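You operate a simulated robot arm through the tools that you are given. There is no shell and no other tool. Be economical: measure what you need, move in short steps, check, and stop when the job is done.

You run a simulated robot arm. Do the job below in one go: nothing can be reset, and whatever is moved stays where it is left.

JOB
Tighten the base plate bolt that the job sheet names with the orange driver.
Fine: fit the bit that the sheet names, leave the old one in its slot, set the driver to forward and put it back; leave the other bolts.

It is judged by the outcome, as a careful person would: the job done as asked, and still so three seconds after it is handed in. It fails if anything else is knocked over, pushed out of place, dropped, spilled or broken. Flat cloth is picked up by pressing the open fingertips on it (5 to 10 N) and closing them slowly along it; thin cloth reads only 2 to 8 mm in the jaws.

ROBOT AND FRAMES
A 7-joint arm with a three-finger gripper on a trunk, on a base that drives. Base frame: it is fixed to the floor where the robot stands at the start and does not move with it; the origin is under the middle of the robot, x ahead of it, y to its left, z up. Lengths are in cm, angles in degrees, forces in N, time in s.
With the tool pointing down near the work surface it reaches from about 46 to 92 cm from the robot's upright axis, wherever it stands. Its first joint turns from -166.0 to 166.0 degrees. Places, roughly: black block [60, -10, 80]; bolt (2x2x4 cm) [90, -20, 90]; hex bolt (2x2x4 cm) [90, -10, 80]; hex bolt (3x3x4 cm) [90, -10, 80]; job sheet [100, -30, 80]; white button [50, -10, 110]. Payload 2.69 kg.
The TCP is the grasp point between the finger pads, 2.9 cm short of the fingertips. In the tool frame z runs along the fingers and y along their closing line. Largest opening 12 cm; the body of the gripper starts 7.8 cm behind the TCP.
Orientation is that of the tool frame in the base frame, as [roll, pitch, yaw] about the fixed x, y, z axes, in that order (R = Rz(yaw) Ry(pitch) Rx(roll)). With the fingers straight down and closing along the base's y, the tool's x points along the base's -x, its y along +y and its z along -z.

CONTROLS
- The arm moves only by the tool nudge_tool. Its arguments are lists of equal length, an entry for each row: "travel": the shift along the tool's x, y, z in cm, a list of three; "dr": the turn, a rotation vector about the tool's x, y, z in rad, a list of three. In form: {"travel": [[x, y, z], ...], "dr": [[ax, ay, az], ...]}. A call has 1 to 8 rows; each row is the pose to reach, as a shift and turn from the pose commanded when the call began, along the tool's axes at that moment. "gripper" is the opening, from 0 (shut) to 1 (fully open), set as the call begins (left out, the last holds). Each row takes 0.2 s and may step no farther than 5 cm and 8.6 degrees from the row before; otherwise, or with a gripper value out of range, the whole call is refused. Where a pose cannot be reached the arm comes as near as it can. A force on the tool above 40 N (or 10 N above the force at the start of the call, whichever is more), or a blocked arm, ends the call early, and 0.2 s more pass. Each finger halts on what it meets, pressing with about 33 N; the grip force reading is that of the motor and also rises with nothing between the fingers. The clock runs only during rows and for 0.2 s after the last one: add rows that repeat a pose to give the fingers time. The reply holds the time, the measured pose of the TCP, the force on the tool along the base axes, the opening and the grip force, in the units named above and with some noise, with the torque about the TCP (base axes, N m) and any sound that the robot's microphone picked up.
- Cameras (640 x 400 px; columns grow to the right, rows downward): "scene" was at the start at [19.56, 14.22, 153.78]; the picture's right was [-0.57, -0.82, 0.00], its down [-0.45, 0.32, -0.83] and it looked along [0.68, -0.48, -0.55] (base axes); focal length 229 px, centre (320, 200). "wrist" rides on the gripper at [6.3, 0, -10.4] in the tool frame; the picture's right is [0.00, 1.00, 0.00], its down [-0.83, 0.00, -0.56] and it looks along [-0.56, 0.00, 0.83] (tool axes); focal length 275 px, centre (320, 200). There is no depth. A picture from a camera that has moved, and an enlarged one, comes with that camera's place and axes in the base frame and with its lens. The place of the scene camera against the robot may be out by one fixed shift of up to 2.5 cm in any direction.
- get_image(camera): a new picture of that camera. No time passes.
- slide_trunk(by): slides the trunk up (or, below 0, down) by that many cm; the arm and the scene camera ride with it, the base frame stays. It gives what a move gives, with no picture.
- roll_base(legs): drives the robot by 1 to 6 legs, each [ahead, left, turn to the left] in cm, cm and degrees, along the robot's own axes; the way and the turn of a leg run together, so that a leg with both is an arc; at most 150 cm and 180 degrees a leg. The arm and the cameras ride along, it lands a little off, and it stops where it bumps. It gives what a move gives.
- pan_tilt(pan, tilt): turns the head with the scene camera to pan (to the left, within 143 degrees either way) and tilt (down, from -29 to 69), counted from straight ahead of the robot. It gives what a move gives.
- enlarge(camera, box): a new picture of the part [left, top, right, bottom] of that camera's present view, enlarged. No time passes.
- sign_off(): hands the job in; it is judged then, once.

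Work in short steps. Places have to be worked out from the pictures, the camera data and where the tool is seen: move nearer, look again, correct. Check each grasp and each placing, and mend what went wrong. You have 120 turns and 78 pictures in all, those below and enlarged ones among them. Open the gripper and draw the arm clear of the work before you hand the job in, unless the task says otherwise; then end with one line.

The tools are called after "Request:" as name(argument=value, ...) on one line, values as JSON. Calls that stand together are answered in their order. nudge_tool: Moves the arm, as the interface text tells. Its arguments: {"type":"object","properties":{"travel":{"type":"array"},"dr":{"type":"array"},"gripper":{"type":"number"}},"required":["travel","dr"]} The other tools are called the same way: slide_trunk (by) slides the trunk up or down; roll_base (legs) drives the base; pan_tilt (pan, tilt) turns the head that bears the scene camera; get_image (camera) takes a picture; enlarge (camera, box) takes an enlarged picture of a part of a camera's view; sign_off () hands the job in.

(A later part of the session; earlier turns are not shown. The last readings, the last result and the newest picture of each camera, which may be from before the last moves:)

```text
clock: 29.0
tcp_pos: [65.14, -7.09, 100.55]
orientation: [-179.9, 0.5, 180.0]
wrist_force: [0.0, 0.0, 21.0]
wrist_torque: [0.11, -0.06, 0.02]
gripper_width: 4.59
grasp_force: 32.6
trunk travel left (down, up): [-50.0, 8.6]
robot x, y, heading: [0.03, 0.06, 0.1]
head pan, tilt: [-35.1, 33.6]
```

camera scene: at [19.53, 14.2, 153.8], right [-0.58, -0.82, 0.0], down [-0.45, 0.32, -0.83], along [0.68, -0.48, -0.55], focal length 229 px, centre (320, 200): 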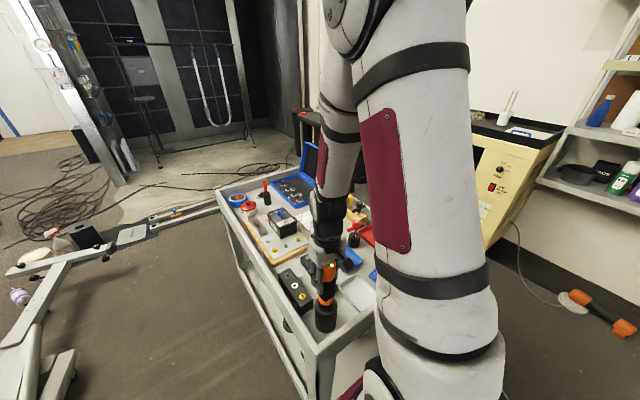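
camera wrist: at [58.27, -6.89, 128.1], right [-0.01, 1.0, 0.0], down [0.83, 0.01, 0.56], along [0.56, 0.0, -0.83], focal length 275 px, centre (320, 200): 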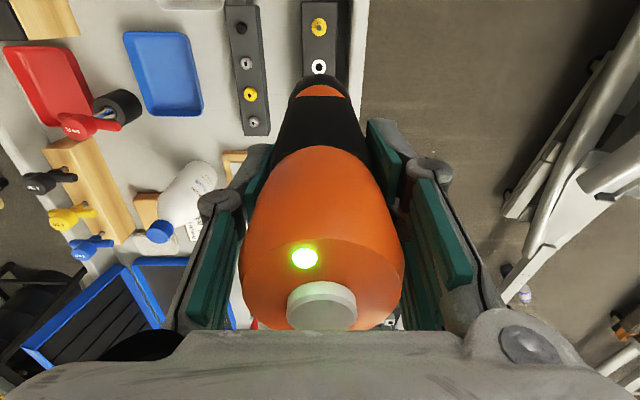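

That's 26 N net and still no sound. I'll lift 4 cm and see whether the bit stayed.

Request:
nudge_tool(travel=[[0, 0, -0.5], [0, 0, -1.2], [0, 0, -2], [0, 0, -3], [0, 0, -4.5], [0, 0, -4.5]], dr=[[0, 0, 0], [0, 0, 0], [0, 0, 0], [0, 0, 0], [0, 0, 0], [0, 0, 0]])

Request:
enlarge(camera="scene", box=[275, 255, 320, 300])

```text
clock: 30.4
tcp_pos: [64.94, -7.29, 104.93]
orientation: [-179.9, 0.3, -179.9]
wrist_force: [0.2, 0.2, -4.7]
wrist_torque: [-0.02, -0.03, 0.0]
gripper_width: 4.45
grasp_force: 33.6
trunk travel left (down, up): [-50.0, 8.6]
robot x, y, heading: [-0.05, -0.14, -0.3]
head pan, tilt: [-35.1, 33.6]
```

```text
8.89 times, centred on (298, 278) of scene
camera zoom: at [19.6, 14.21, 153.78], right [-0.58, -0.82, 0.0], down [-0.45, 0.32, -0.83], along [0.68, -0.48, -0.55], focal length 2035 px, centre (520, -489)
```

zoom: 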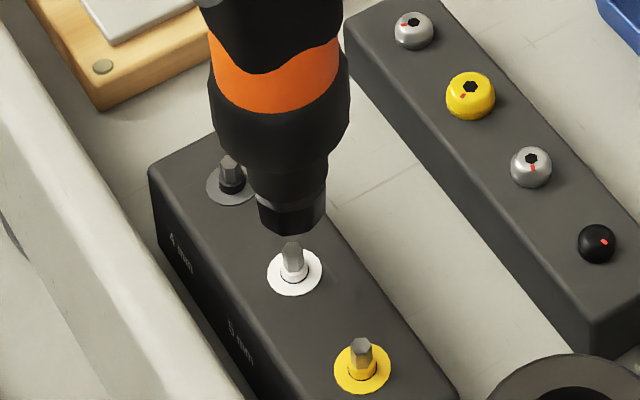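

The 5 mm bit stayed in its slot. I'll raise a little and check that the driver hasn't slipped in the grip and that the LED is still green.

Request:
nudge_tool(travel=[[0, 0, -2], [0, 0, -4], [0, 0, -4]], dr=[[0, 0, 0], [0, 0, 0], [0, 0, 0]])

Request:
get_image(camera="wrist")

Request:
enlarge(camera="scene", box=[270, 190, 360, 310])

```text
clock: 31.2
tcp_pos: [65.0, -7.2, 108.81]
orientation: [-179.9, 0.5, -179.9]
wrist_force: [-1.0, -0.6, -3.9]
wrist_torque: [0.02, -0.01, -0.05]
gripper_width: 4.46
grasp_force: 33.1
trunk travel left (down, up): [-50.0, 8.6]
robot x, y, heading: [-0.1, -0.33, -0.1]
head pan, tilt: [-35.1, 33.6]
```

```text
37 pictures are left
camera wrist: at [58.44, -7.03, 119.09], right [0.0, 1.0, 0.0], down [0.83, 0.0, 0.56], along [0.56, 0.0, -0.83], focal length 275 px, centre (320, 200)
```

wrist: 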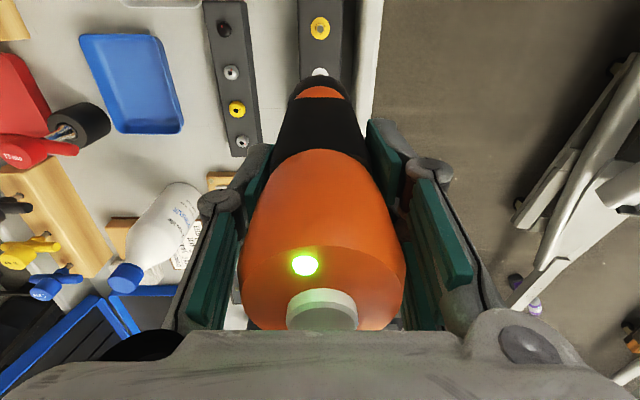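

```text
3.33 times, centred on (315, 250) of scene
camera zoom: at [19.6, 14.21, 153.78], right [-0.58, -0.82, 0.0], down [-0.45, 0.32, -0.83], along [0.68, -0.48, -0.55], focal length 763 px, centre (337, 33)
```

zoom: 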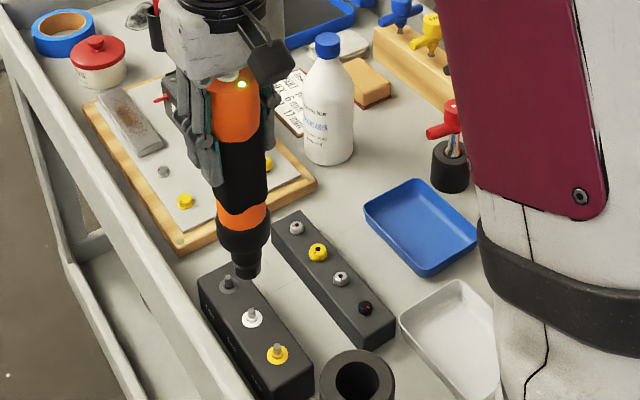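

The LED is still green and the grip is fine. I'll move 5 cm back to sit above the yellow 6 mm bit and lower part-way.

Request:
nudge_tool(travel=[[2.5, 0, 0], [5, 0, 0], [5, 0, 1.5], [5, 0, 2.7], [5, 0, 2.7]], dr=[[0, 0, 0], [0, 0, 0], [0, 0, 0], [0, 0, 0], [0, 0, 0]])

Request:
enlarge(camera="scene", box=[285, 265, 330, 310])

Request:
enlarge(camera="wrist", box=[270, 0, 370, 100])

```text
clock: 32.4
tcp_pos: [59.92, -7.23, 106.15]
orientation: [-179.9, 0.4, 179.9]
wrist_force: [0.9, -0.4, -4.2]
wrist_torque: [0.04, 0.02, -0.03]
gripper_width: 4.47
grasp_force: 32.7
trunk travel left (down, up): [-50.0, 8.6]
robot x, y, heading: [0.31, -0.09, -0.2]
head pan, tilt: [-35.1, 33.6]
```

```text
8.89 times, centred on (308, 288) of scene
camera zoom: at [19.6, 14.21, 153.78], right [-0.58, -0.82, 0.0], down [-0.45, 0.32, -0.83], along [0.68, -0.48, -0.55], focal length 2035 px, centre (431, -578)
```

zoom: 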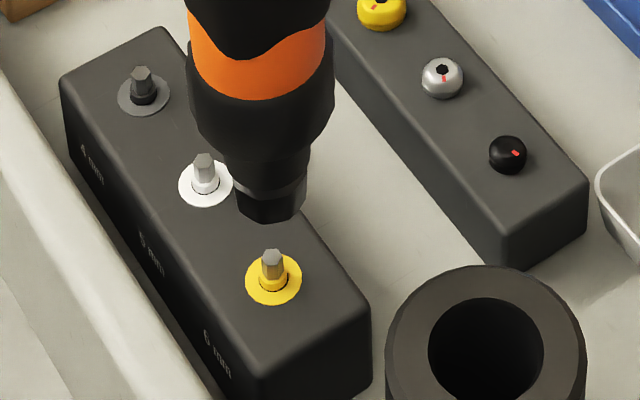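

```text
4.00 times, centred on (320, 50) of wrist
camera zoom: at [53.44, -7.06, 116.51], right [0.0, 1.0, 0.0], down [0.83, 0.0, 0.56], along [0.56, 0.0, -0.83], focal length 1101 px, centre (320, 800)
```

zoom: 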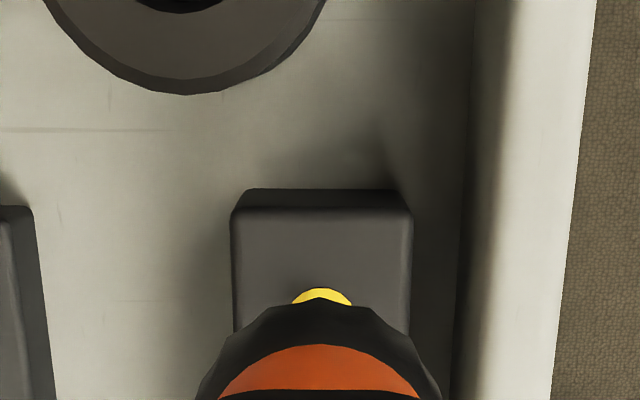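

It's aligned. I'll lower onto the yellow bit until firm contact.

Request:
nudge_tool(travel=[[0, 0, 1], [0, 0, 2], [0, 0, 2.8], [0, 0, 3.4], [0, 0, 4], [0, 0, 4.4], [0, 0, 4.4]], dr=[[0, 0, 0], [0, 0, 0], [0, 0, 0], [0, 0, 0], [0, 0, 0], [0, 0, 0], [0, 0, 0]])

Request:
enlarge(camera="scene", box=[285, 265, 330, 310])

```text
clock: 34.0
tcp_pos: [59.99, -7.14, 101.72]
orientation: [-179.9, 0.4, -180.0]
wrist_force: [-0.2, 0.4, -4.2]
wrist_torque: [0.0, -0.02, 0.0]
gripper_width: 4.46
grasp_force: 33.2
trunk travel left (down, up): [-50.0, 8.6]
robot x, y, heading: [-0.01, 0.18, 0.3]
head pan, tilt: [-35.1, 33.6]
```

```text
8.89 times, centred on (308, 288) of scene
camera zoom: at [19.6, 14.21, 153.78], right [-0.58, -0.82, 0.0], down [-0.45, 0.32, -0.83], along [0.68, -0.48, -0.55], focal length 2035 px, centre (431, -578)
```

zoom: 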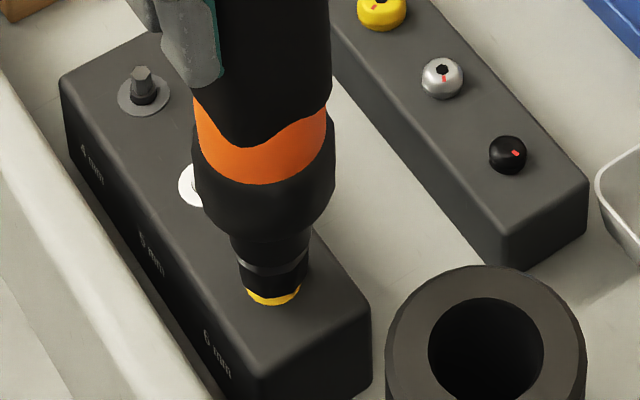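

It's sliding on freely with no contact yet. I'll push down to about the same seating depth and force as before.

Request:
nudge_tool(travel=[[0, 0, 0.3], [0, 0, 0.6], [0, 0, 0.8], [0, 0, 1.0], [0, 0, 1.15], [0, 0, 1.15]], dr=[[0, 0, 0], [0, 0, 0], [0, 0, 0], [0, 0, 0], [0, 0, 0], [0, 0, 0]])

```text
clock: 35.4
tcp_pos: [59.97, -7.04, 100.59]
orientation: [-179.9, 0.5, 180.0]
wrist_force: [0.0, 0.4, 6.3]
wrist_torque: [0.06, 0.03, 0.01]
gripper_width: 4.47
grasp_force: 33.2
trunk travel left (down, up): [-50.0, 8.6]
robot x, y, heading: [0.03, 0.1, 0.0]
head pan, tilt: [-35.1, 33.6]
```

Request:
nudge_tool(travel=[[0, 0, 0.2], [0, 0, 0.4], [0, 0, 0.6], [0, 0, 0.6], [0, 0, 0.6]], dr=[[0, 0, 0], [0, 0, 0], [0, 0, 0], [0, 0, 0], [0, 0, 0]])

```text
clock: 36.6
tcp_pos: [59.92, -7.23, 99.99]
orientation: [-179.9, 0.5, -179.9]
wrist_force: [0.6, 0.7, 21.0]
wrist_torque: [0.0, -0.09, -0.02]
gripper_width: 4.53
grasp_force: 33.1
trunk travel left (down, up): [-50.0, 8.6]
robot x, y, heading: [0.19, -0.13, -0.2]
head pan, tilt: [-35.1, 33.6]
```

The same 26 N seating force is reached. I'll lift slowly to see whether the 6 mm bit comes along.

Request:
nudge_tool(travel=[[0, 0, -0.6], [0, 0, -1.5], [0, 0, -3], [0, 0, -5], [0, 0, -7], [0, 0, -7]], dr=[[0, 0, 0], [0, 0, 0], [0, 0, 0], [0, 0, 0], [0, 0, 0], [0, 0, 0]])

Request:
enlarge(camera="scene", box=[280, 245, 330, 305])

```text
clock: 38.0
tcp_pos: [59.94, -7.26, 107.11]
orientation: [-179.8, 0.4, 179.9]
wrist_force: [0.3, -0.9, -4.8]
wrist_torque: [0.02, -0.01, -0.03]
gripper_width: 4.51
grasp_force: 33.0
trunk travel left (down, up): [-50.0, 8.6]
robot x, y, heading: [-0.04, -0.26, 0.1]
head pan, tilt: [-35.1, 33.6]
```

```text
6.67 times, centred on (305, 275) of scene
camera zoom: at [19.6, 14.21, 153.78], right [-0.58, -0.82, 0.0], down [-0.45, 0.32, -0.83], along [0.68, -0.48, -0.55], focal length 1526 px, centre (420, -300)
```

zoom: 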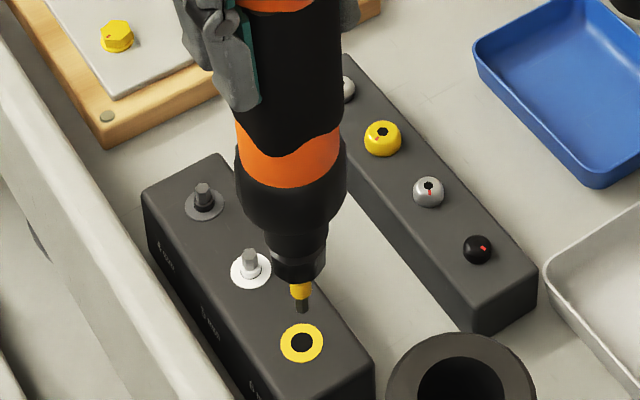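

The driver now holds the yellow 6 mm bit and the 5 mm bit is in its white slot. The tip is about 21.1 cm below the TCP. I'll carry it high towards the base plate, stopping short of the bolt for a fresh look.

Request:
nudge_tool(travel=[[0, 0, -4.5], [0, 0, -9], [-4.5, -1.5, -9], [-9, -3, -9], [-13.5, -4.6, -9], [-18, -6, -9], [-22, -7.5, -9], [-23, -7.8, -9]], dr=[[0, 0, 0], [0, 0, 0], [0, 0, 0], [0, 0, 0], [0, 0, 0], [0, 0, 0], [0, 0, 0], [0, 0, 0]])

Request:
get_image(camera="wrist")

Request:
enlarge(camera="scene", box=[240, 180, 340, 270])

```text
clock: 39.8
tcp_pos: [82.93, -14.91, 116.07]
orientation: [-179.9, 0.3, -179.9]
wrist_force: [0.5, 0.2, -4.0]
wrist_torque: [0.01, 0.01, 0.02]
gripper_width: 4.48
grasp_force: 33.2
trunk travel left (down, up): [-50.0, 8.6]
robot x, y, heading: [-0.13, -0.09, 0.1]
head pan, tilt: [-35.1, 33.6]
```

```text
31 pictures are left
camera wrist: at [76.55, -14.79, 126.42], right [0.0, 1.0, 0.0], down [0.83, 0.0, 0.56], along [0.56, 0.0, -0.83], focal length 275 px, centre (320, 200)
```

wrist: 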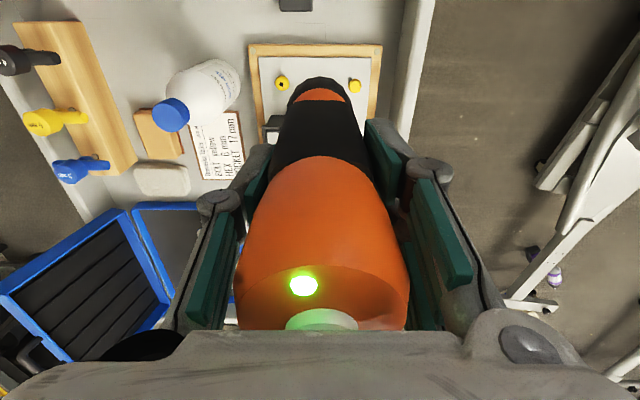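

```text
4.44 times, centred on (290, 225) of scene
camera zoom: at [19.6, 14.21, 153.78], right [-0.58, -0.82, 0.0], down [-0.45, 0.32, -0.83], along [0.68, -0.48, -0.55], focal length 1018 px, centre (453, 89)
```

zoom: 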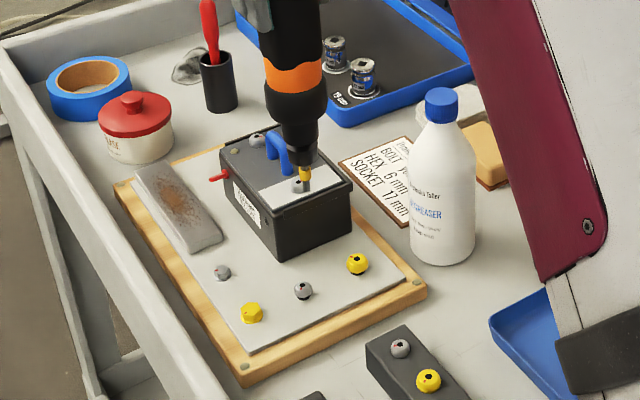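

The bolt is visible beside the driver, so I'll zoom in on it for a position fix.

Request:
enlarge(camera="wrist", box=[240, 40, 380, 140])

```text
4.00 times, centred on (310, 90) of wrist
camera zoom: at [76.55, -14.79, 126.42], right [0.0, 1.0, 0.0], down [0.83, 0.0, 0.56], along [0.56, 0.0, -0.83], focal length 1101 px, centre (360, 640)
```

zoom: 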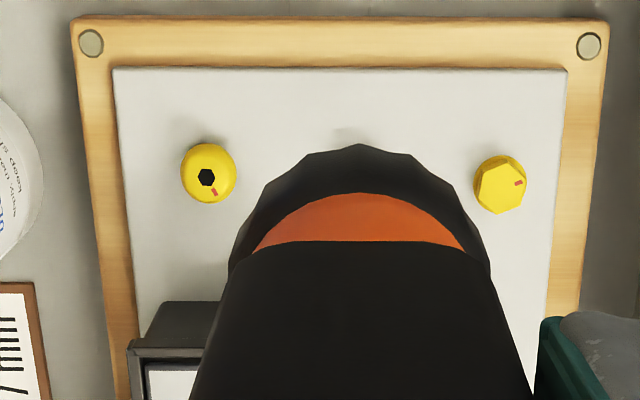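

The bolt hex is at about (85.6, -20.65, 82.2). I'll move over it and lower until the tip is about 2 cm above it.

Request:
nudge_tool(travel=[[-1.3, -2.9, 0], [-2.62, -5.8, 0], [-2.62, -5.8, 4], [-2.62, -5.8, 8], [-2.62, -5.8, 10.5], [-2.62, -5.8, 10.5]], dr=[[0, 0, 0], [0, 0, 0], [0, 0, 0], [0, 0, 0], [0, 0, 0], [0, 0, 0]])

Request:
enlarge(camera="scene", box=[285, 205, 345, 255])

Request:
enlarge(camera="wrist", box=[260, 30, 380, 130])

```text
clock: 41.2
tcp_pos: [85.58, -20.83, 105.87]
orientation: [-179.8, 0.5, -179.9]
wrist_force: [0.3, -1.1, -4.7]
wrist_torque: [-0.02, 0.03, 0.0]
gripper_width: 4.5
grasp_force: 33.1
trunk travel left (down, up): [-50.0, 8.6]
robot x, y, heading: [-0.14, -0.14, -0.1]
head pan, tilt: [-35.1, 33.6]
```

```text
8.00 times, centred on (315, 230) of scene
camera zoom: at [19.61, 14.2, 153.78], right [-0.58, -0.82, 0.0], down [-0.45, 0.32, -0.83], along [0.68, -0.48, -0.55], focal length 1832 px, centre (360, -40)
```

zoom: 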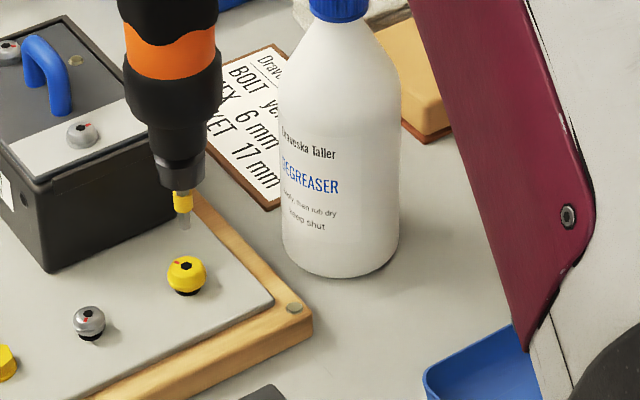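

```text
4.00 times, centred on (320, 80) of wrist
camera zoom: at [79.09, -20.61, 116.13], right [0.0, 1.0, 0.0], down [0.83, 0.0, 0.56], along [0.56, 0.0, -0.83], focal length 1101 px, centre (320, 680)
```

zoom: 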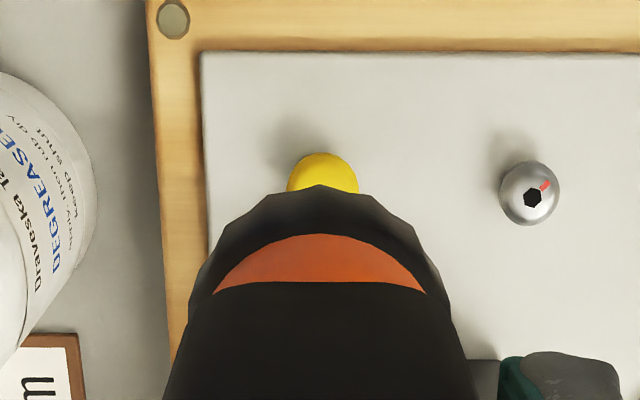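

The tip is about 2.4 cm above the bolt and aligned in both views to about a millimetre. I'll trim slightly and lower 2 cm.

Request:
nudge_tool(travel=[[0.05, 0.05, 0.7], [0.05, 0.05, 1.4], [0.05, 0.05, 2.0], [0.05, 0.05, 2.0]], dr=[[0, 0, 0], [0, 0, 0], [0, 0, 0], [0, 0, 0]])

Request:
enlarge(camera="scene", box=[290, 215, 325, 245])

```text
clock: 42.2
tcp_pos: [85.42, -20.62, 103.81]
orientation: [-180.0, 0.4, 179.9]
wrist_force: [1.5, 0.5, -5.0]
wrist_torque: [0.02, -0.01, 0.0]
gripper_width: 4.48
grasp_force: 33.2
trunk travel left (down, up): [-50.0, 8.6]
robot x, y, heading: [-0.35, -0.22, -0.1]
head pan, tilt: [-35.1, 33.6]
```

```text
13.33 times, centred on (308, 230) of scene
camera zoom: at [19.61, 14.2, 153.78], right [-0.58, -0.82, 0.0], down [-0.45, 0.32, -0.83], along [0.68, -0.48, -0.55], focal length 3053 px, centre (487, -200)
```

zoom: 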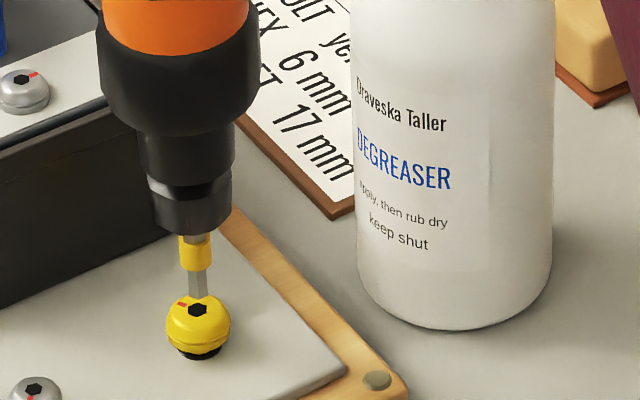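

The tip is right above the hex, about 0.5 cm away, and the bolt head stands proud (loose). I'll lower gently into it.

Request:
nudge_tool(travel=[[0, 0, 0.3], [0, 0, 0.6], [0, 0, 0.8], [0, 0, 1.0], [0, 0, 1.0]], dr=[[0, 0, 0], [0, 0, 0], [0, 0, 0], [0, 0, 0], [0, 0, 0]])

Request:
enlarge(camera="scene", box=[290, 215, 325, 245])

```text
clock: 43.4
tcp_pos: [85.49, -20.61, 102.68]
orientation: [-179.9, 0.4, -180.0]
wrist_force: [0.3, 0.0, -2.2]
wrist_torque: [0.02, -0.02, 0.01]
gripper_width: 4.53
grasp_force: 32.9
trunk travel left (down, up): [-50.0, 8.6]
robot x, y, heading: [-0.06, -0.05, 0.2]
head pan, tilt: [-35.1, 33.6]
```

```text
13.33 times, centred on (308, 230) of scene
camera zoom: at [19.59, 14.21, 153.78], right [-0.58, -0.82, 0.0], down [-0.45, 0.32, -0.83], along [0.68, -0.48, -0.55], focal length 3053 px, centre (487, -200)
```

zoom: 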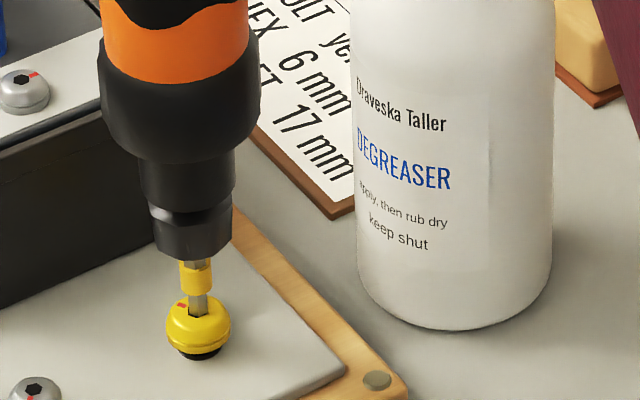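

The tip is in the socket with light contact (~3 N). I'll press a bit further, watching for rotation or sound.

Request:
nudge_tool(travel=[[0, 0, 0.15], [0, 0, 0.3], [0, 0, 0.45], [0, 0, 0.45]], dr=[[0, 0, 0], [0, 0, 0], [0, 0, 0], [0, 0, 0]])

Request:
enlarge(camera="scene", box=[290, 215, 325, 245])

```text
clock: 44.4
tcp_pos: [85.62, -20.69, 102.34]
orientation: [-179.9, 0.4, -179.9]
wrist_force: [-3.2, 2.3, -0.6]
wrist_torque: [0.44, 0.51, -0.01]
gripper_width: 4.51
grasp_force: 32.9
trunk travel left (down, up): [-50.0, 8.6]
robot x, y, heading: [-0.31, -0.57, 0.3]
head pan, tilt: [-35.1, 33.6]
```

```text
13.33 times, centred on (308, 230) of scene
camera zoom: at [19.57, 14.22, 153.78], right [-0.58, -0.82, 0.0], down [-0.45, 0.32, -0.83], along [0.68, -0.48, -0.55], focal length 3053 px, centre (487, -200)
```

zoom: 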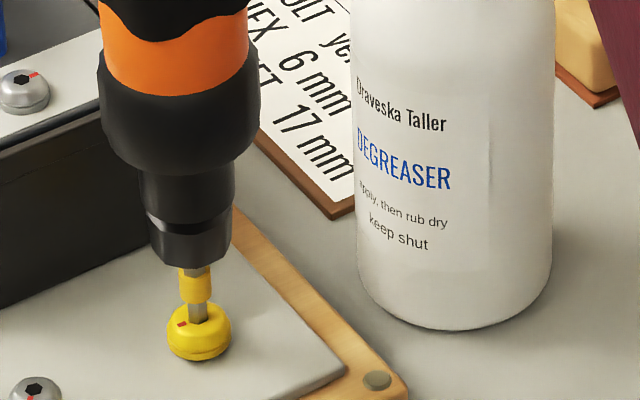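

The bolt head has gone down and closed its gap. I'll keep pressing gently and see whether it is turning.

Request:
nudge_tool(travel=[[0, 0, 0.2], [0, 0, 0.4], [0, 0, 0.6], [0, 0, 0.6], [0, 0, 0.6]], dr=[[0, 0, 0], [0, 0, 0], [0, 0, 0], [0, 0, 0], [0, 0, 0]])

Request:
enlarge(camera="scene", box=[290, 215, 325, 245])

```text
clock: 45.6
tcp_pos: [85.72, -20.75, 101.63]
orientation: [-179.9, 0.5, 180.0]
wrist_force: [-2.5, 2.1, 3.0]
wrist_torque: [0.49, 0.38, -0.05]
gripper_width: 4.5
grasp_force: 32.8
trunk travel left (down, up): [-50.0, 8.6]
robot x, y, heading: [-0.46, 0.02, -0.1]
head pan, tilt: [-35.1, 33.6]
```

```text
13.33 times, centred on (308, 230) of scene
camera zoom: at [19.57, 14.22, 153.79], right [-0.58, -0.82, 0.0], down [-0.45, 0.32, -0.83], along [0.68, -0.48, -0.55], focal length 3053 px, centre (487, -200)
```

zoom: 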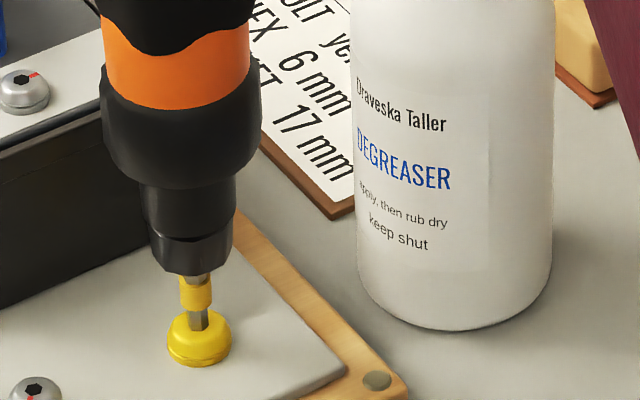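

The bolt is turning in: the red mark has moved round and the head is lower. I'll keep pressing to follow it down.

Request:
nudge_tool(travel=[[0, 0, 0.15], [0, 0, 0.3], [0, 0, 0.45], [0, 0, 0.45], [0, 0, 0.45], [0, 0, 0.45]], dr=[[0, 0, 0], [0, 0, 0], [0, 0, 0], [0, 0, 0], [0, 0, 0], [0, 0, 0]])

Request:
enlarge(camera="scene", box=[290, 215, 325, 245])

```text
clock: 47.0
tcp_pos: [85.56, -20.79, 101.16]
orientation: [-179.9, 0.5, 180.0]
wrist_force: [0.9, 0.9, 7.6]
wrist_torque: [0.25, -0.24, 0.0]
gripper_width: 4.51
grasp_force: 32.9
trunk travel left (down, up): [-50.0, 8.6]
robot x, y, heading: [-0.43, 0.0, 0.1]
head pan, tilt: [-35.1, 33.6]
```

```text
13.33 times, centred on (308, 230) of scene
camera zoom: at [19.56, 14.22, 153.79], right [-0.58, -0.82, 0.0], down [-0.45, 0.32, -0.83], along [0.68, -0.48, -0.55], focal length 3053 px, centre (487, -200)
```

zoom: 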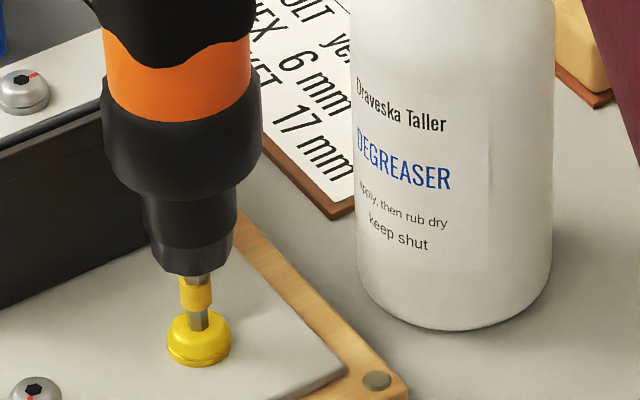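

The head is no longer descending, and the spring sleeve is taking up the push (~12 N). I'll press a bit more and hold, listening for the clutch.

Request:
nudge_tool(travel=[[0, 0, 0.2], [0, 0, 0.35], [0, 0, 0.35], [0, 0, 0.35], [0, 0, 0.35], [0, 0, 0.35], [0, 0, 0.35], [0, 0, 0.35]], dr=[[0, 0, 0], [0, 0, 0], [0, 0, 0], [0, 0, 0], [0, 0, 0], [0, 0, 0], [0, 0, 0], [0, 0, 0]])

Request:
enlarge(camera="scene", box=[290, 215, 325, 245])

```text
clock: 48.8
tcp_pos: [85.57, -20.74, 100.91]
orientation: [-179.9, 0.6, 179.9]
wrist_force: [1.8, 0.0, 21.9]
wrist_torque: [-0.03, -0.26, 0.01]
gripper_width: 4.52
grasp_force: 32.9
trunk travel left (down, up): [-50.0, 8.6]
robot x, y, heading: [0.07, -0.16, 0.1]
head pan, tilt: [-35.1, 33.6]
```

```text
13.33 times, centred on (308, 230) of scene
camera zoom: at [19.5, 14.23, 153.8], right [-0.58, -0.82, 0.0], down [-0.45, 0.32, -0.83], along [0.68, -0.48, -0.55], focal length 3053 px, centre (487, -200)
```

zoom: 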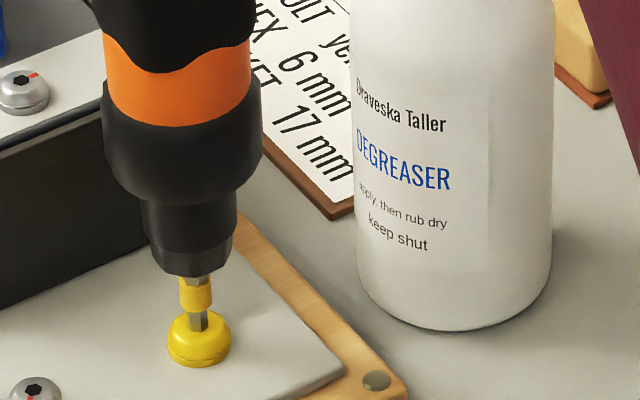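

The head has stopped and there's 27 N on it. I'll back off carefully and look at the bolt.

Request:
nudge_tool(travel=[[0, 0, -0.5], [0, 0, -1.2], [0, 0, -2], [0, 0, -3.5], [0, 0, -5.5], [0, 0, -5.5]], dr=[[0, 0, 0], [0, 0, 0], [0, 0, 0], [0, 0, 0], [0, 0, 0], [0, 0, 0]])

Request:
enlarge(camera="scene", box=[285, 205, 325, 245])

Request:
get_image(camera="wrist")

```text
clock: 50.2
tcp_pos: [85.49, -20.83, 106.26]
orientation: [-179.9, 0.4, 179.9]
wrist_force: [0.0, 0.6, -4.8]
wrist_torque: [-0.03, -0.02, 0.01]
gripper_width: 4.48
grasp_force: 32.6
trunk travel left (down, up): [-50.0, 8.6]
robot x, y, heading: [0.08, -0.1, -0.0]
head pan, tilt: [-35.1, 33.6]
```

```text
10.00 times, centred on (305, 225) of scene
camera zoom: at [19.6, 14.2, 153.78], right [-0.58, -0.82, 0.0], down [-0.45, 0.32, -0.83], along [0.68, -0.48, -0.55], focal length 2290 px, centre (470, -50)
```

zoom: 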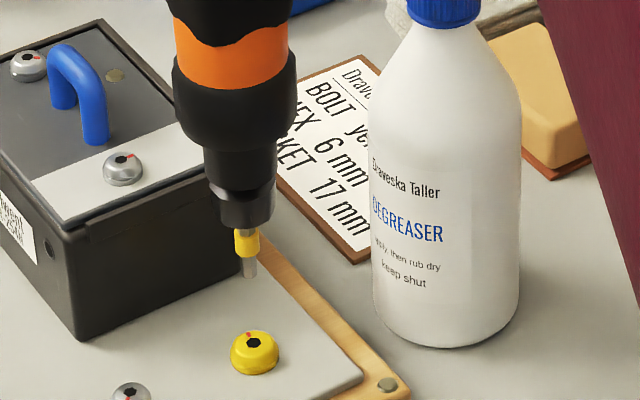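

```text
19 pictures are left
camera wrist: at [79.05, -20.6, 116.53], right [0.0, 1.0, 0.0], down [0.83, 0.0, 0.56], along [0.56, 0.0, -0.83], focal length 275 px, centre (320, 200)
```

wrist: 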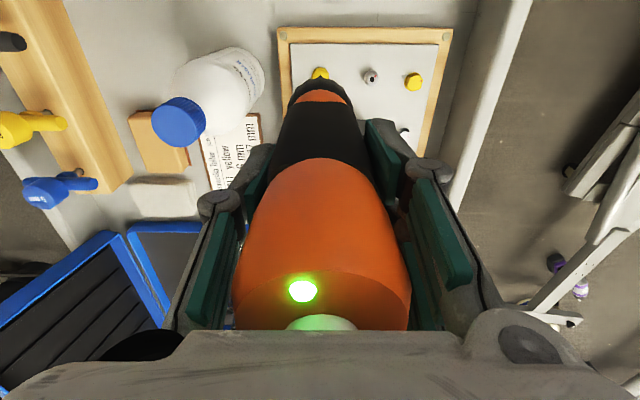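

The yellow bolt is seated flush on the plate and its mark has turned, while the other bolts are untouched and the LED is green. I'll lift high to return the driver to its holder.

Request:
nudge_tool(travel=[[0, 0, -4.5], [0, 0, -9], [0, 0, -13], [0, 0, -13]], dr=[[0, 0, 0], [0, 0, 0], [0, 0, 0], [0, 0, 0]])

Request:
nudge_tool(travel=[[4.4, 1.35, 0], [8.8, 2.7, 0], [13.2, 4.05, 0], [17.6, 5.4, 0], [22, 6.75, 0], [26.4, 8.1, 0], [30.6, 9.4, 0], [34.4, 10.65, 0]], dr=[[0, 0, 0], [0, 0, 0], [0, 0, 0], [0, 0, 0], [0, 0, 0], [0, 0, 0], [0, 0, 0], [0, 0, 0]])

Request:
nudge_tool(travel=[[0, 0, 0], [0, 0, 0]], dr=[[0, 0, 0], [0, 0, 0]])

Request:
enlarge(camera="scene", box=[295, 240, 355, 320])

```text
clock: 51.2
tcp_pos: [85.58, -20.8, 119.53]
orientation: [-179.9, 0.4, -180.0]
wrist_force: [0.4, 0.5, -4.6]
wrist_torque: [0.0, 0.04, -0.01]
gripper_width: 4.52
grasp_force: 33.3
trunk travel left (down, up): [-50.0, 8.6]
robot x, y, heading: [0.17, -0.12, -0.1]
head pan, tilt: [-35.1, 33.6]
```

```text
clock: 53.0
tcp_pos: [51.12, -9.89, 119.22]
orientation: [-179.9, 0.5, -179.9]
wrist_force: [0.3, 0.1, -5.2]
wrist_torque: [0.06, 0.03, 0.0]
gripper_width: 4.5
grasp_force: 32.7
trunk travel left (down, up): [-50.0, 8.6]
robot x, y, heading: [0.34, 0.22, -0.2]
head pan, tilt: [-35.1, 33.6]
```

```text
clock: 53.6
tcp_pos: [50.97, -9.84, 119.39]
orientation: [-179.9, 0.4, 180.0]
wrist_force: [0.5, 0.6, -5.1]
wrist_torque: [0.03, 0.0, 0.02]
gripper_width: 4.49
grasp_force: 33.1
trunk travel left (down, up): [-50.0, 8.6]
robot x, y, heading: [0.47, 0.0, 0.3]
head pan, tilt: [-35.1, 33.6]
```

```text
5.00 times, centred on (325, 280) of scene
camera zoom: at [19.59, 14.21, 153.78], right [-0.58, -0.82, 0.0], down [-0.45, 0.32, -0.83], along [0.68, -0.48, -0.55], focal length 1145 px, centre (295, -200)
```

zoom: 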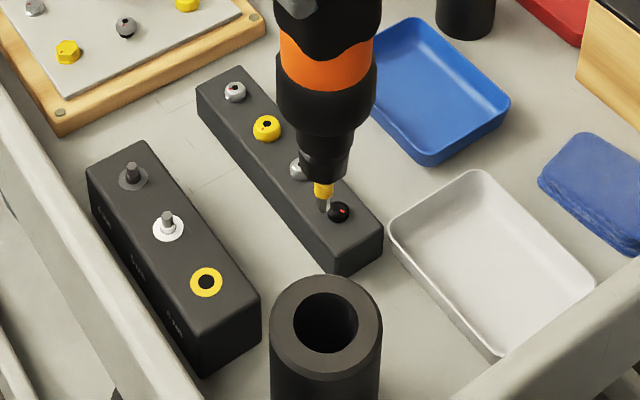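

The tip needs about 0.25 cm in -y to centre over the holder bore. I'll apply that and lower most of the way.

Request:
nudge_tool(travel=[[0.1, -0.25, 0], [0.1, -0.25, 3], [0.1, -0.25, 6], [0.1, -0.25, 9], [0.1, -0.25, 11], [0.1, -0.25, 13], [0.1, -0.25, 14], [0.1, -0.25, 14]], dr=[[0, 0, 0], [0, 0, 0], [0, 0, 0], [0, 0, 0], [0, 0, 0], [0, 0, 0], [0, 0, 0], [0, 0, 0]])

Request:
enlarge(camera="scene", box=[295, 240, 355, 340])

```text
clock: 55.4
tcp_pos: [51.02, -10.3, 105.12]
orientation: [-179.8, 0.4, -180.0]
wrist_force: [-0.4, -0.1, -5.0]
wrist_torque: [0.01, 0.01, -0.04]
gripper_width: 4.52
grasp_force: 32.6
trunk travel left (down, up): [-50.0, 8.6]
robot x, y, heading: [-0.25, -0.05, 0.1]
head pan, tilt: [-35.1, 33.6]
```

```text
4.00 times, centred on (325, 290) of scene
camera zoom: at [19.59, 14.21, 153.78], right [-0.58, -0.82, 0.0], down [-0.45, 0.32, -0.83], along [0.68, -0.48, -0.55], focal length 916 px, centre (300, -160)
```

zoom: 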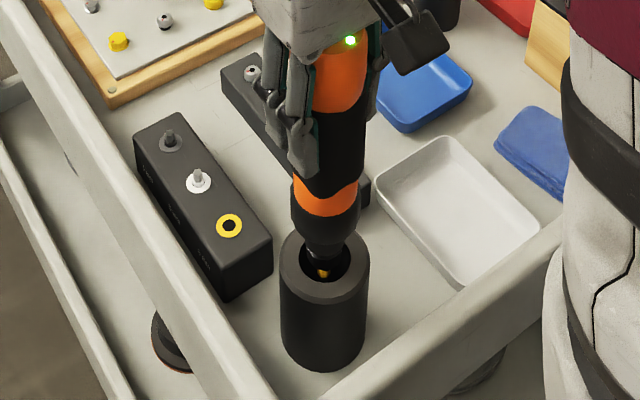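

It's entering the bore cleanly. I'll lower to near seating and then finish slowly.

Request:
nudge_tool(travel=[[0, 0.1, 1], [0, 0.1, 2], [0, 0.1, 3], [0, 0.1, 4], [0, 0.1, 4.6], [0, 0.1, 4.6]], dr=[[0, 0, 0], [0, 0, 0], [0, 0, 0], [0, 0, 0], [0, 0, 0], [0, 0, 0]])

```text
clock: 56.3
tcp_pos: [51.12, -10.2, 102.18]
orientation: [-179.8, 0.9, 179.9]
wrist_force: [-8.8, 1.8, 29.4]
wrist_torque: [0.15, 0.8, 0.0]
gripper_width: 4.19
grasp_force: 33.1
trunk travel left (down, up): [-50.0, 8.6]
robot x, y, heading: [-0.32, 0.08, -0.2]
head pan, tilt: [-35.1, 33.6]
heard: click
stopped in row 4: the force on the tool passed its limit at 78 N (the readings are from after the stop); the commanded pose is now the measured one
```

Contact came early with a click, so the driver may have slid up into the palm. I'll ease off and look.

Request:
nudge_tool(travel=[[0, 0, -0.3], [0, 0, -0.6], [0, 0, -0.6]], dr=[[0, 0, 0], [0, 0, 0], [0, 0, 0]])

Request:
enlarge(camera="scene", box=[295, 240, 355, 340])

Request:
get_image(camera="wrist")

```text
clock: 57.1
tcp_pos: [51.32, -10.27, 102.53]
orientation: [-179.8, 0.8, -179.9]
wrist_force: [-0.9, 0.5, -5.3]
wrist_torque: [0.04, 0.14, -0.01]
gripper_width: 4.22
grasp_force: 33.2
trunk travel left (down, up): [-50.0, 8.6]
robot x, y, heading: [-0.19, 0.1, 0.0]
head pan, tilt: [-35.1, 33.6]
```

```text
4.00 times, centred on (325, 290) of scene
camera zoom: at [19.6, 14.21, 153.78], right [-0.58, -0.82, 0.0], down [-0.45, 0.32, -0.83], along [0.68, -0.48, -0.55], focal length 916 px, centre (300, -160)
```

zoom: 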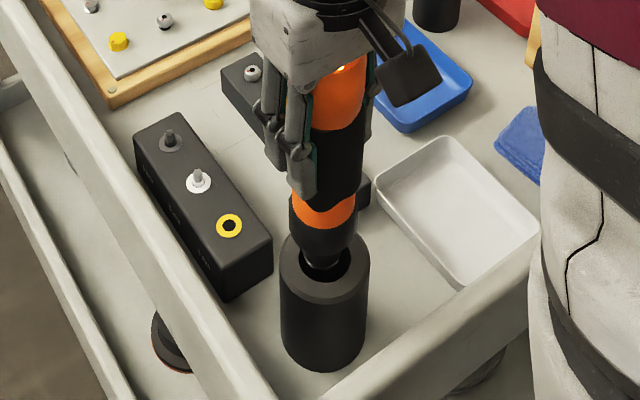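

```text
15 pictures are left
camera wrist: at [44.76, -10.05, 112.8], right [-0.01, 1.0, 0.0], down [0.82, 0.01, 0.57], along [0.57, 0.0, -0.82], focal length 275 px, centre (320, 200)
```

wrist: 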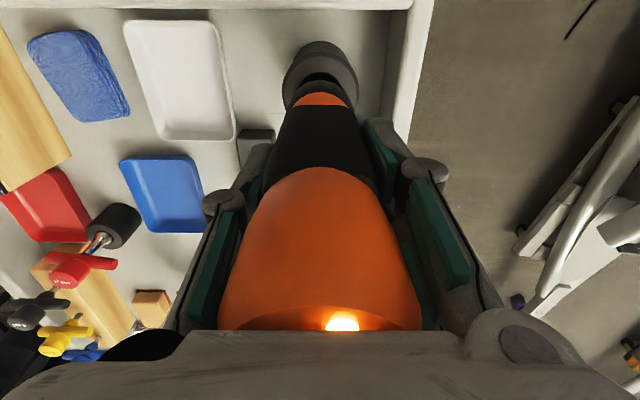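

The LED is amber again: the palm touched the button. I can reset that once the driver is docked. The driver is stopping ~3 cm short, probably offset or tilted towards +x, so I'll look closely at the bore entry.

Request:
enlarge(camera="wrist", box=[265, 30, 375, 120])

Request:
enlarge(camera="scene", box=[310, 285, 345, 320])

```text
4.44 times, centred on (320, 75) of wrist
camera zoom: at [44.76, -10.05, 112.8], right [-0.01, 1.0, 0.0], down [0.82, 0.01, 0.57], along [0.57, 0.0, -0.82], focal length 1224 px, centre (320, 756)
```

zoom: 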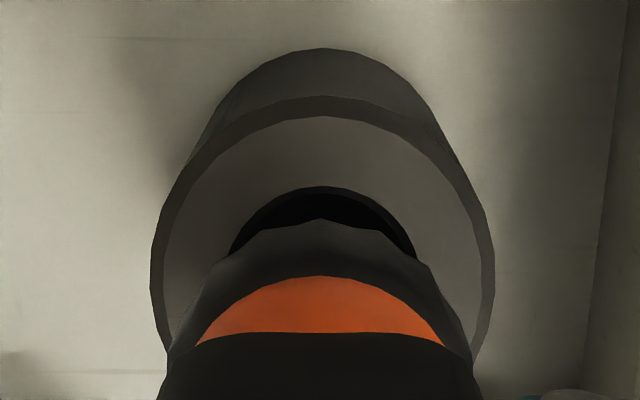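

```text
11.43 times, centred on (328, 302) of scene
camera zoom: at [19.6, 14.21, 153.78], right [-0.58, -0.82, 0.0], down [-0.45, 0.32, -0.83], along [0.68, -0.48, -0.55], focal length 2617 px, centre (234, -971)
```

zoom: 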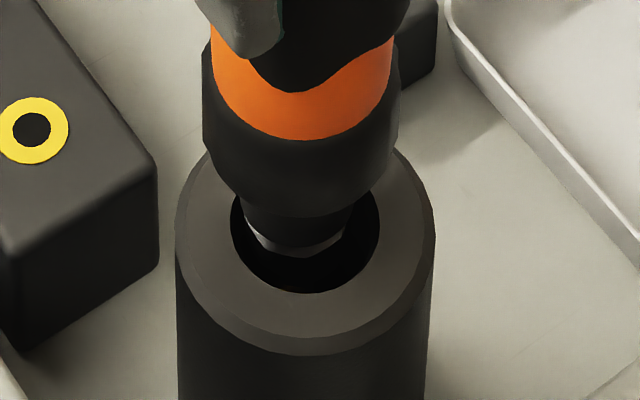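

The nose is about 0.5 cm too far in +x, which matches TCP x=51.3 with the pitch now at 0.8°. I'll lift 1 cm, straighten the pitch by 0.7° and shift about -0.25 x, +0.1 y.

Request:
nudge_tool(travel=[[0, 0, -0.5], [0, 0, -1.0], [0.12, 0.05, -1.0], [0.25, 0.1, -1.0], [0.25, 0.1, -1.0]], dr=[[0, 0, 0], [0, 0, 0], [0, 0.006, 0], [0, 0.012, 0], [0, 0.012, 0]])

Request:
enlarge(camera="scene", box=[310, 275, 345, 320])

```text
clock: 58.3
tcp_pos: [51.01, -10.1, 103.48]
orientation: [-179.9, 0.0, -179.9]
wrist_force: [-1.2, -0.7, -4.5]
wrist_torque: [0.01, 0.0, 0.0]
gripper_width: 4.23
grasp_force: 32.9
trunk travel left (down, up): [-50.0, 8.6]
robot x, y, heading: [-0.15, 0.08, 0.1]
head pan, tilt: [-35.1, 33.6]
```

```text
8.89 times, centred on (328, 298) of scene
camera zoom: at [19.59, 14.21, 153.78], right [-0.58, -0.82, 0.0], down [-0.45, 0.32, -0.83], along [0.68, -0.48, -0.55], focal length 2035 px, centre (253, -667)
```

zoom: 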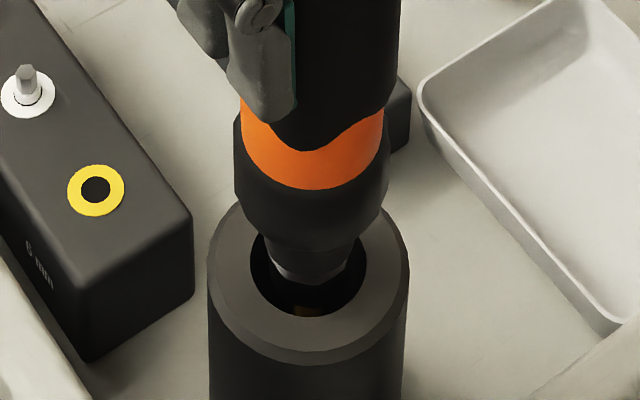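

The chuck is now centred in the bore. I'll lower slowly.

Request:
nudge_tool(travel=[[0, 0, 0.4], [0, 0, 0.8], [0, 0, 1.2], [0, 0, 1.6], [0, 0, 2.0], [0, 0, 2.4], [0, 0, 2.4]], dr=[[0, 0, 0], [0, 0, 0], [0, 0, 0], [0, 0, 0], [0, 0, 0], [0, 0, 0], [0, 0, 0]])

```text
clock: 59.9
tcp_pos: [51.02, -10.12, 101.04]
orientation: [-179.8, 0.0, -180.0]
wrist_force: [0.8, 0.1, -5.2]
wrist_torque: [0.01, 0.01, 0.02]
gripper_width: 4.22
grasp_force: 33.1
trunk travel left (down, up): [-50.0, 8.6]
robot x, y, heading: [-0.01, 0.1, 0.0]
head pan, tilt: [-35.1, 33.6]
```

It's past the old sticking point with no contact force. I'll continue to seating, expected near TCP z 99.

Request:
nudge_tool(travel=[[0, 0, 0.4], [0, 0, 0.8], [0, 0, 1.2], [0, 0, 1.5], [0, 0, 1.5]], dr=[[0, 0, 0], [0, 0, 0], [0, 0, 0], [0, 0, 0], [0, 0, 0]])

```text
clock: 61.1
tcp_pos: [51.1, -10.14, 99.54]
orientation: [-179.8, 0.0, -179.9]
wrist_force: [0.5, -0.8, -4.5]
wrist_torque: [-0.03, 0.02, 0.01]
gripper_width: 4.22
grasp_force: 33.0
trunk travel left (down, up): [-50.0, 8.6]
robot x, y, heading: [-0.23, 0.29, 0.3]
head pan, tilt: [-35.1, 33.6]
```

Request:
nudge_tool(travel=[[0, 0, 0.15], [0, 0, 0.3], [0, 0, 0.45], [0, 0, 0.55], [0, 0, 0.55]], dr=[[0, 0, 0], [0, 0, 0], [0, 0, 0], [0, 0, 0], [0, 0, 0]])

```text
clock: 62.3
tcp_pos: [51.04, -10.33, 99.22]
orientation: [-179.8, 0.1, -180.0]
wrist_force: [0.4, 0.7, -3.7]
wrist_torque: [-0.04, -0.01, 0.0]
gripper_width: 4.2
grasp_force: 32.8
trunk travel left (down, up): [-50.0, 8.6]
robot x, y, heading: [-0.39, -0.3, 0.0]
head pan, tilt: [-35.1, 33.6]
```

There's a slight contact hint. I'll check how it sits before releasing.

Request:
enlarge(camera="scene", box=[295, 240, 355, 340])

```text
4.00 times, centred on (325, 290) of scene
camera zoom: at [19.59, 14.21, 153.78], right [-0.58, -0.82, 0.0], down [-0.45, 0.32, -0.83], along [0.68, -0.48, -0.55], focal length 916 px, centre (300, -160)
```

zoom: 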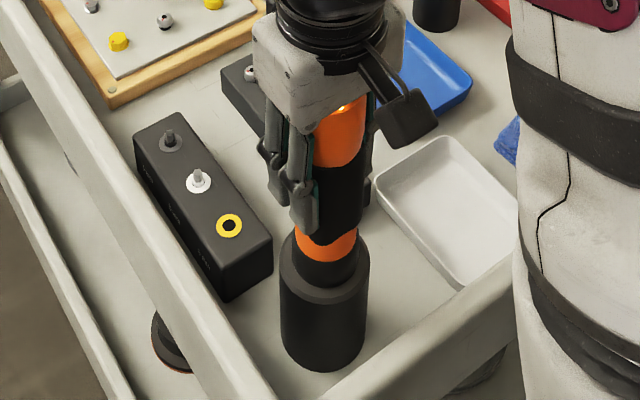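

It's seated exactly as at the start. I'll open the gripper, rise straight up, and take a look.

Request:
nudge_tool(travel=[[0, 0, 0], [0, 0, 0], [0, 0, 0], [0, 0, -4], [0, 0, -8], [0, 0, -12], [0, 0, -15], [0, 0, -15]], dr=[[0, 0, 0], [0, 0, 0], [0, 0, 0], [0, 0, 0], [0, 0, 0], [0, 0, 0], [0, 0, 0], [0, 0, 0]], gripper=1.0)

Request:
get_image(camera="wrist")

```text
clock: 64.1
tcp_pos: [51.01, -10.13, 114.18]
orientation: [-179.8, 0.1, -180.0]
wrist_force: [-0.2, -0.9, 0.3]
wrist_torque: [-0.02, -0.02, 0.02]
gripper_width: 11.97
grasp_force: 0.1
trunk travel left (down, up): [-50.0, 8.6]
robot x, y, heading: [-0.03, 0.07, -0.1]
head pan, tilt: [-35.1, 33.6]
```

```text
10 pictures are left
camera wrist: at [44.57, -9.98, 124.46], right [-0.01, 1.0, 0.0], down [0.83, 0.01, 0.56], along [0.56, 0.0, -0.83], focal length 275 px, centre (320, 200)
```

wrist: 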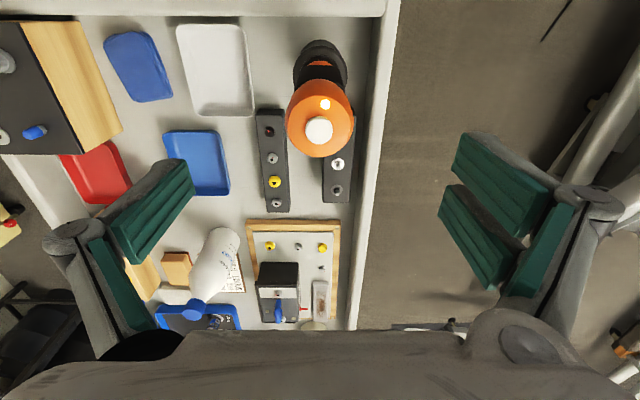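

The LED is amber (reverse) with the driver docked, so I'll close the fingers above the button and approach it.

Request:
nudge_tool(travel=[[0, 0.05, 0], [0, 0.05, 0], [0, 0.05, 0], [0, 0.05, 0], [0, 0.05, 2], [0, 0.05, 3.8], [0, 0.05, 3.8]], dr=[[0, 0, 0], [0, 0, 0], [0, 0, 0], [0, 0, 0], [0, 0, 0], [0, 0, 0], [0, 0, 0]], gripper=0.0)

Request:
nudge_tool(travel=[[0, 0, 0.15], [0, 0, 0.3], [0, 0, 0.45], [0, 0, 0.6]], dr=[[0, 0, 0], [0, 0, 0], [0, 0, 0], [0, 0, 0]])

```text
clock: 65.7
tcp_pos: [50.99, -10.02, 110.01]
orientation: [-179.8, 0.2, -180.0]
wrist_force: [0.8, 0.3, 0.8]
wrist_torque: [-0.02, 0.02, -0.02]
gripper_width: 0.0
grasp_force: 28.8
trunk travel left (down, up): [-50.0, 8.6]
robot x, y, heading: [0.15, -0.34, -0.1]
head pan, tilt: [-35.1, 33.6]
```

```text
clock: 66.7
tcp_pos: [50.92, -9.97, 109.63]
orientation: [-179.9, 0.1, 180.0]
wrist_force: [0.4, 0.3, 1.7]
wrist_torque: [0.01, -0.02, -0.04]
gripper_width: 0.57
grasp_force: 28.6
trunk travel left (down, up): [-50.0, 8.6]
robot x, y, heading: [-0.05, -0.26, 0.1]
head pan, tilt: [-35.1, 33.6]
heard: click
```

A click, with only light force. I'll rise and check the LED.

Request:
nudge_tool(travel=[[0, 0, -2], [0, 0, -5], [0, 0, -9], [0, 0, -9]], dr=[[0, 0, 0], [0, 0, 0], [0, 0, 0], [0, 0, 0]])

Request:
enlarge(camera="wrist", box=[240, 0, 380, 140])

```text
clock: 67.7
tcp_pos: [51.03, -10.08, 118.74]
orientation: [-179.8, 0.2, -179.9]
wrist_force: [-0.7, -0.4, -0.2]
wrist_torque: [0.0, 0.0, -0.02]
gripper_width: 0.02
grasp_force: 28.5
trunk travel left (down, up): [-50.0, 8.6]
robot x, y, heading: [-0.32, 0.01, -0.2]
head pan, tilt: [-35.1, 33.6]
```

```text
2.86 times, centred on (310, 70) of wrist
camera zoom: at [44.66, -9.86, 129.08], right [-0.01, 1.0, 0.0], down [0.83, 0.01, 0.56], along [0.56, 0.0, -0.83], focal length 786 px, centre (349, 571)
```

zoom: 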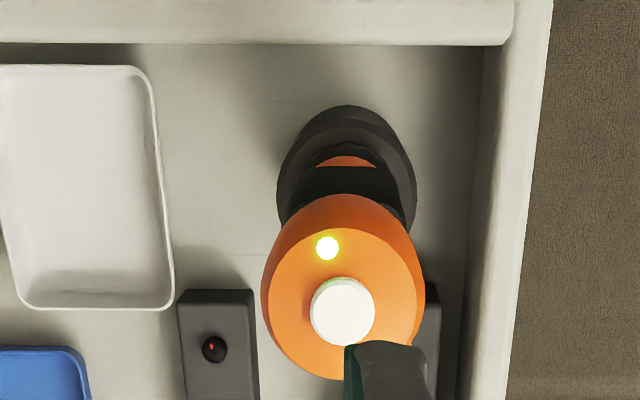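

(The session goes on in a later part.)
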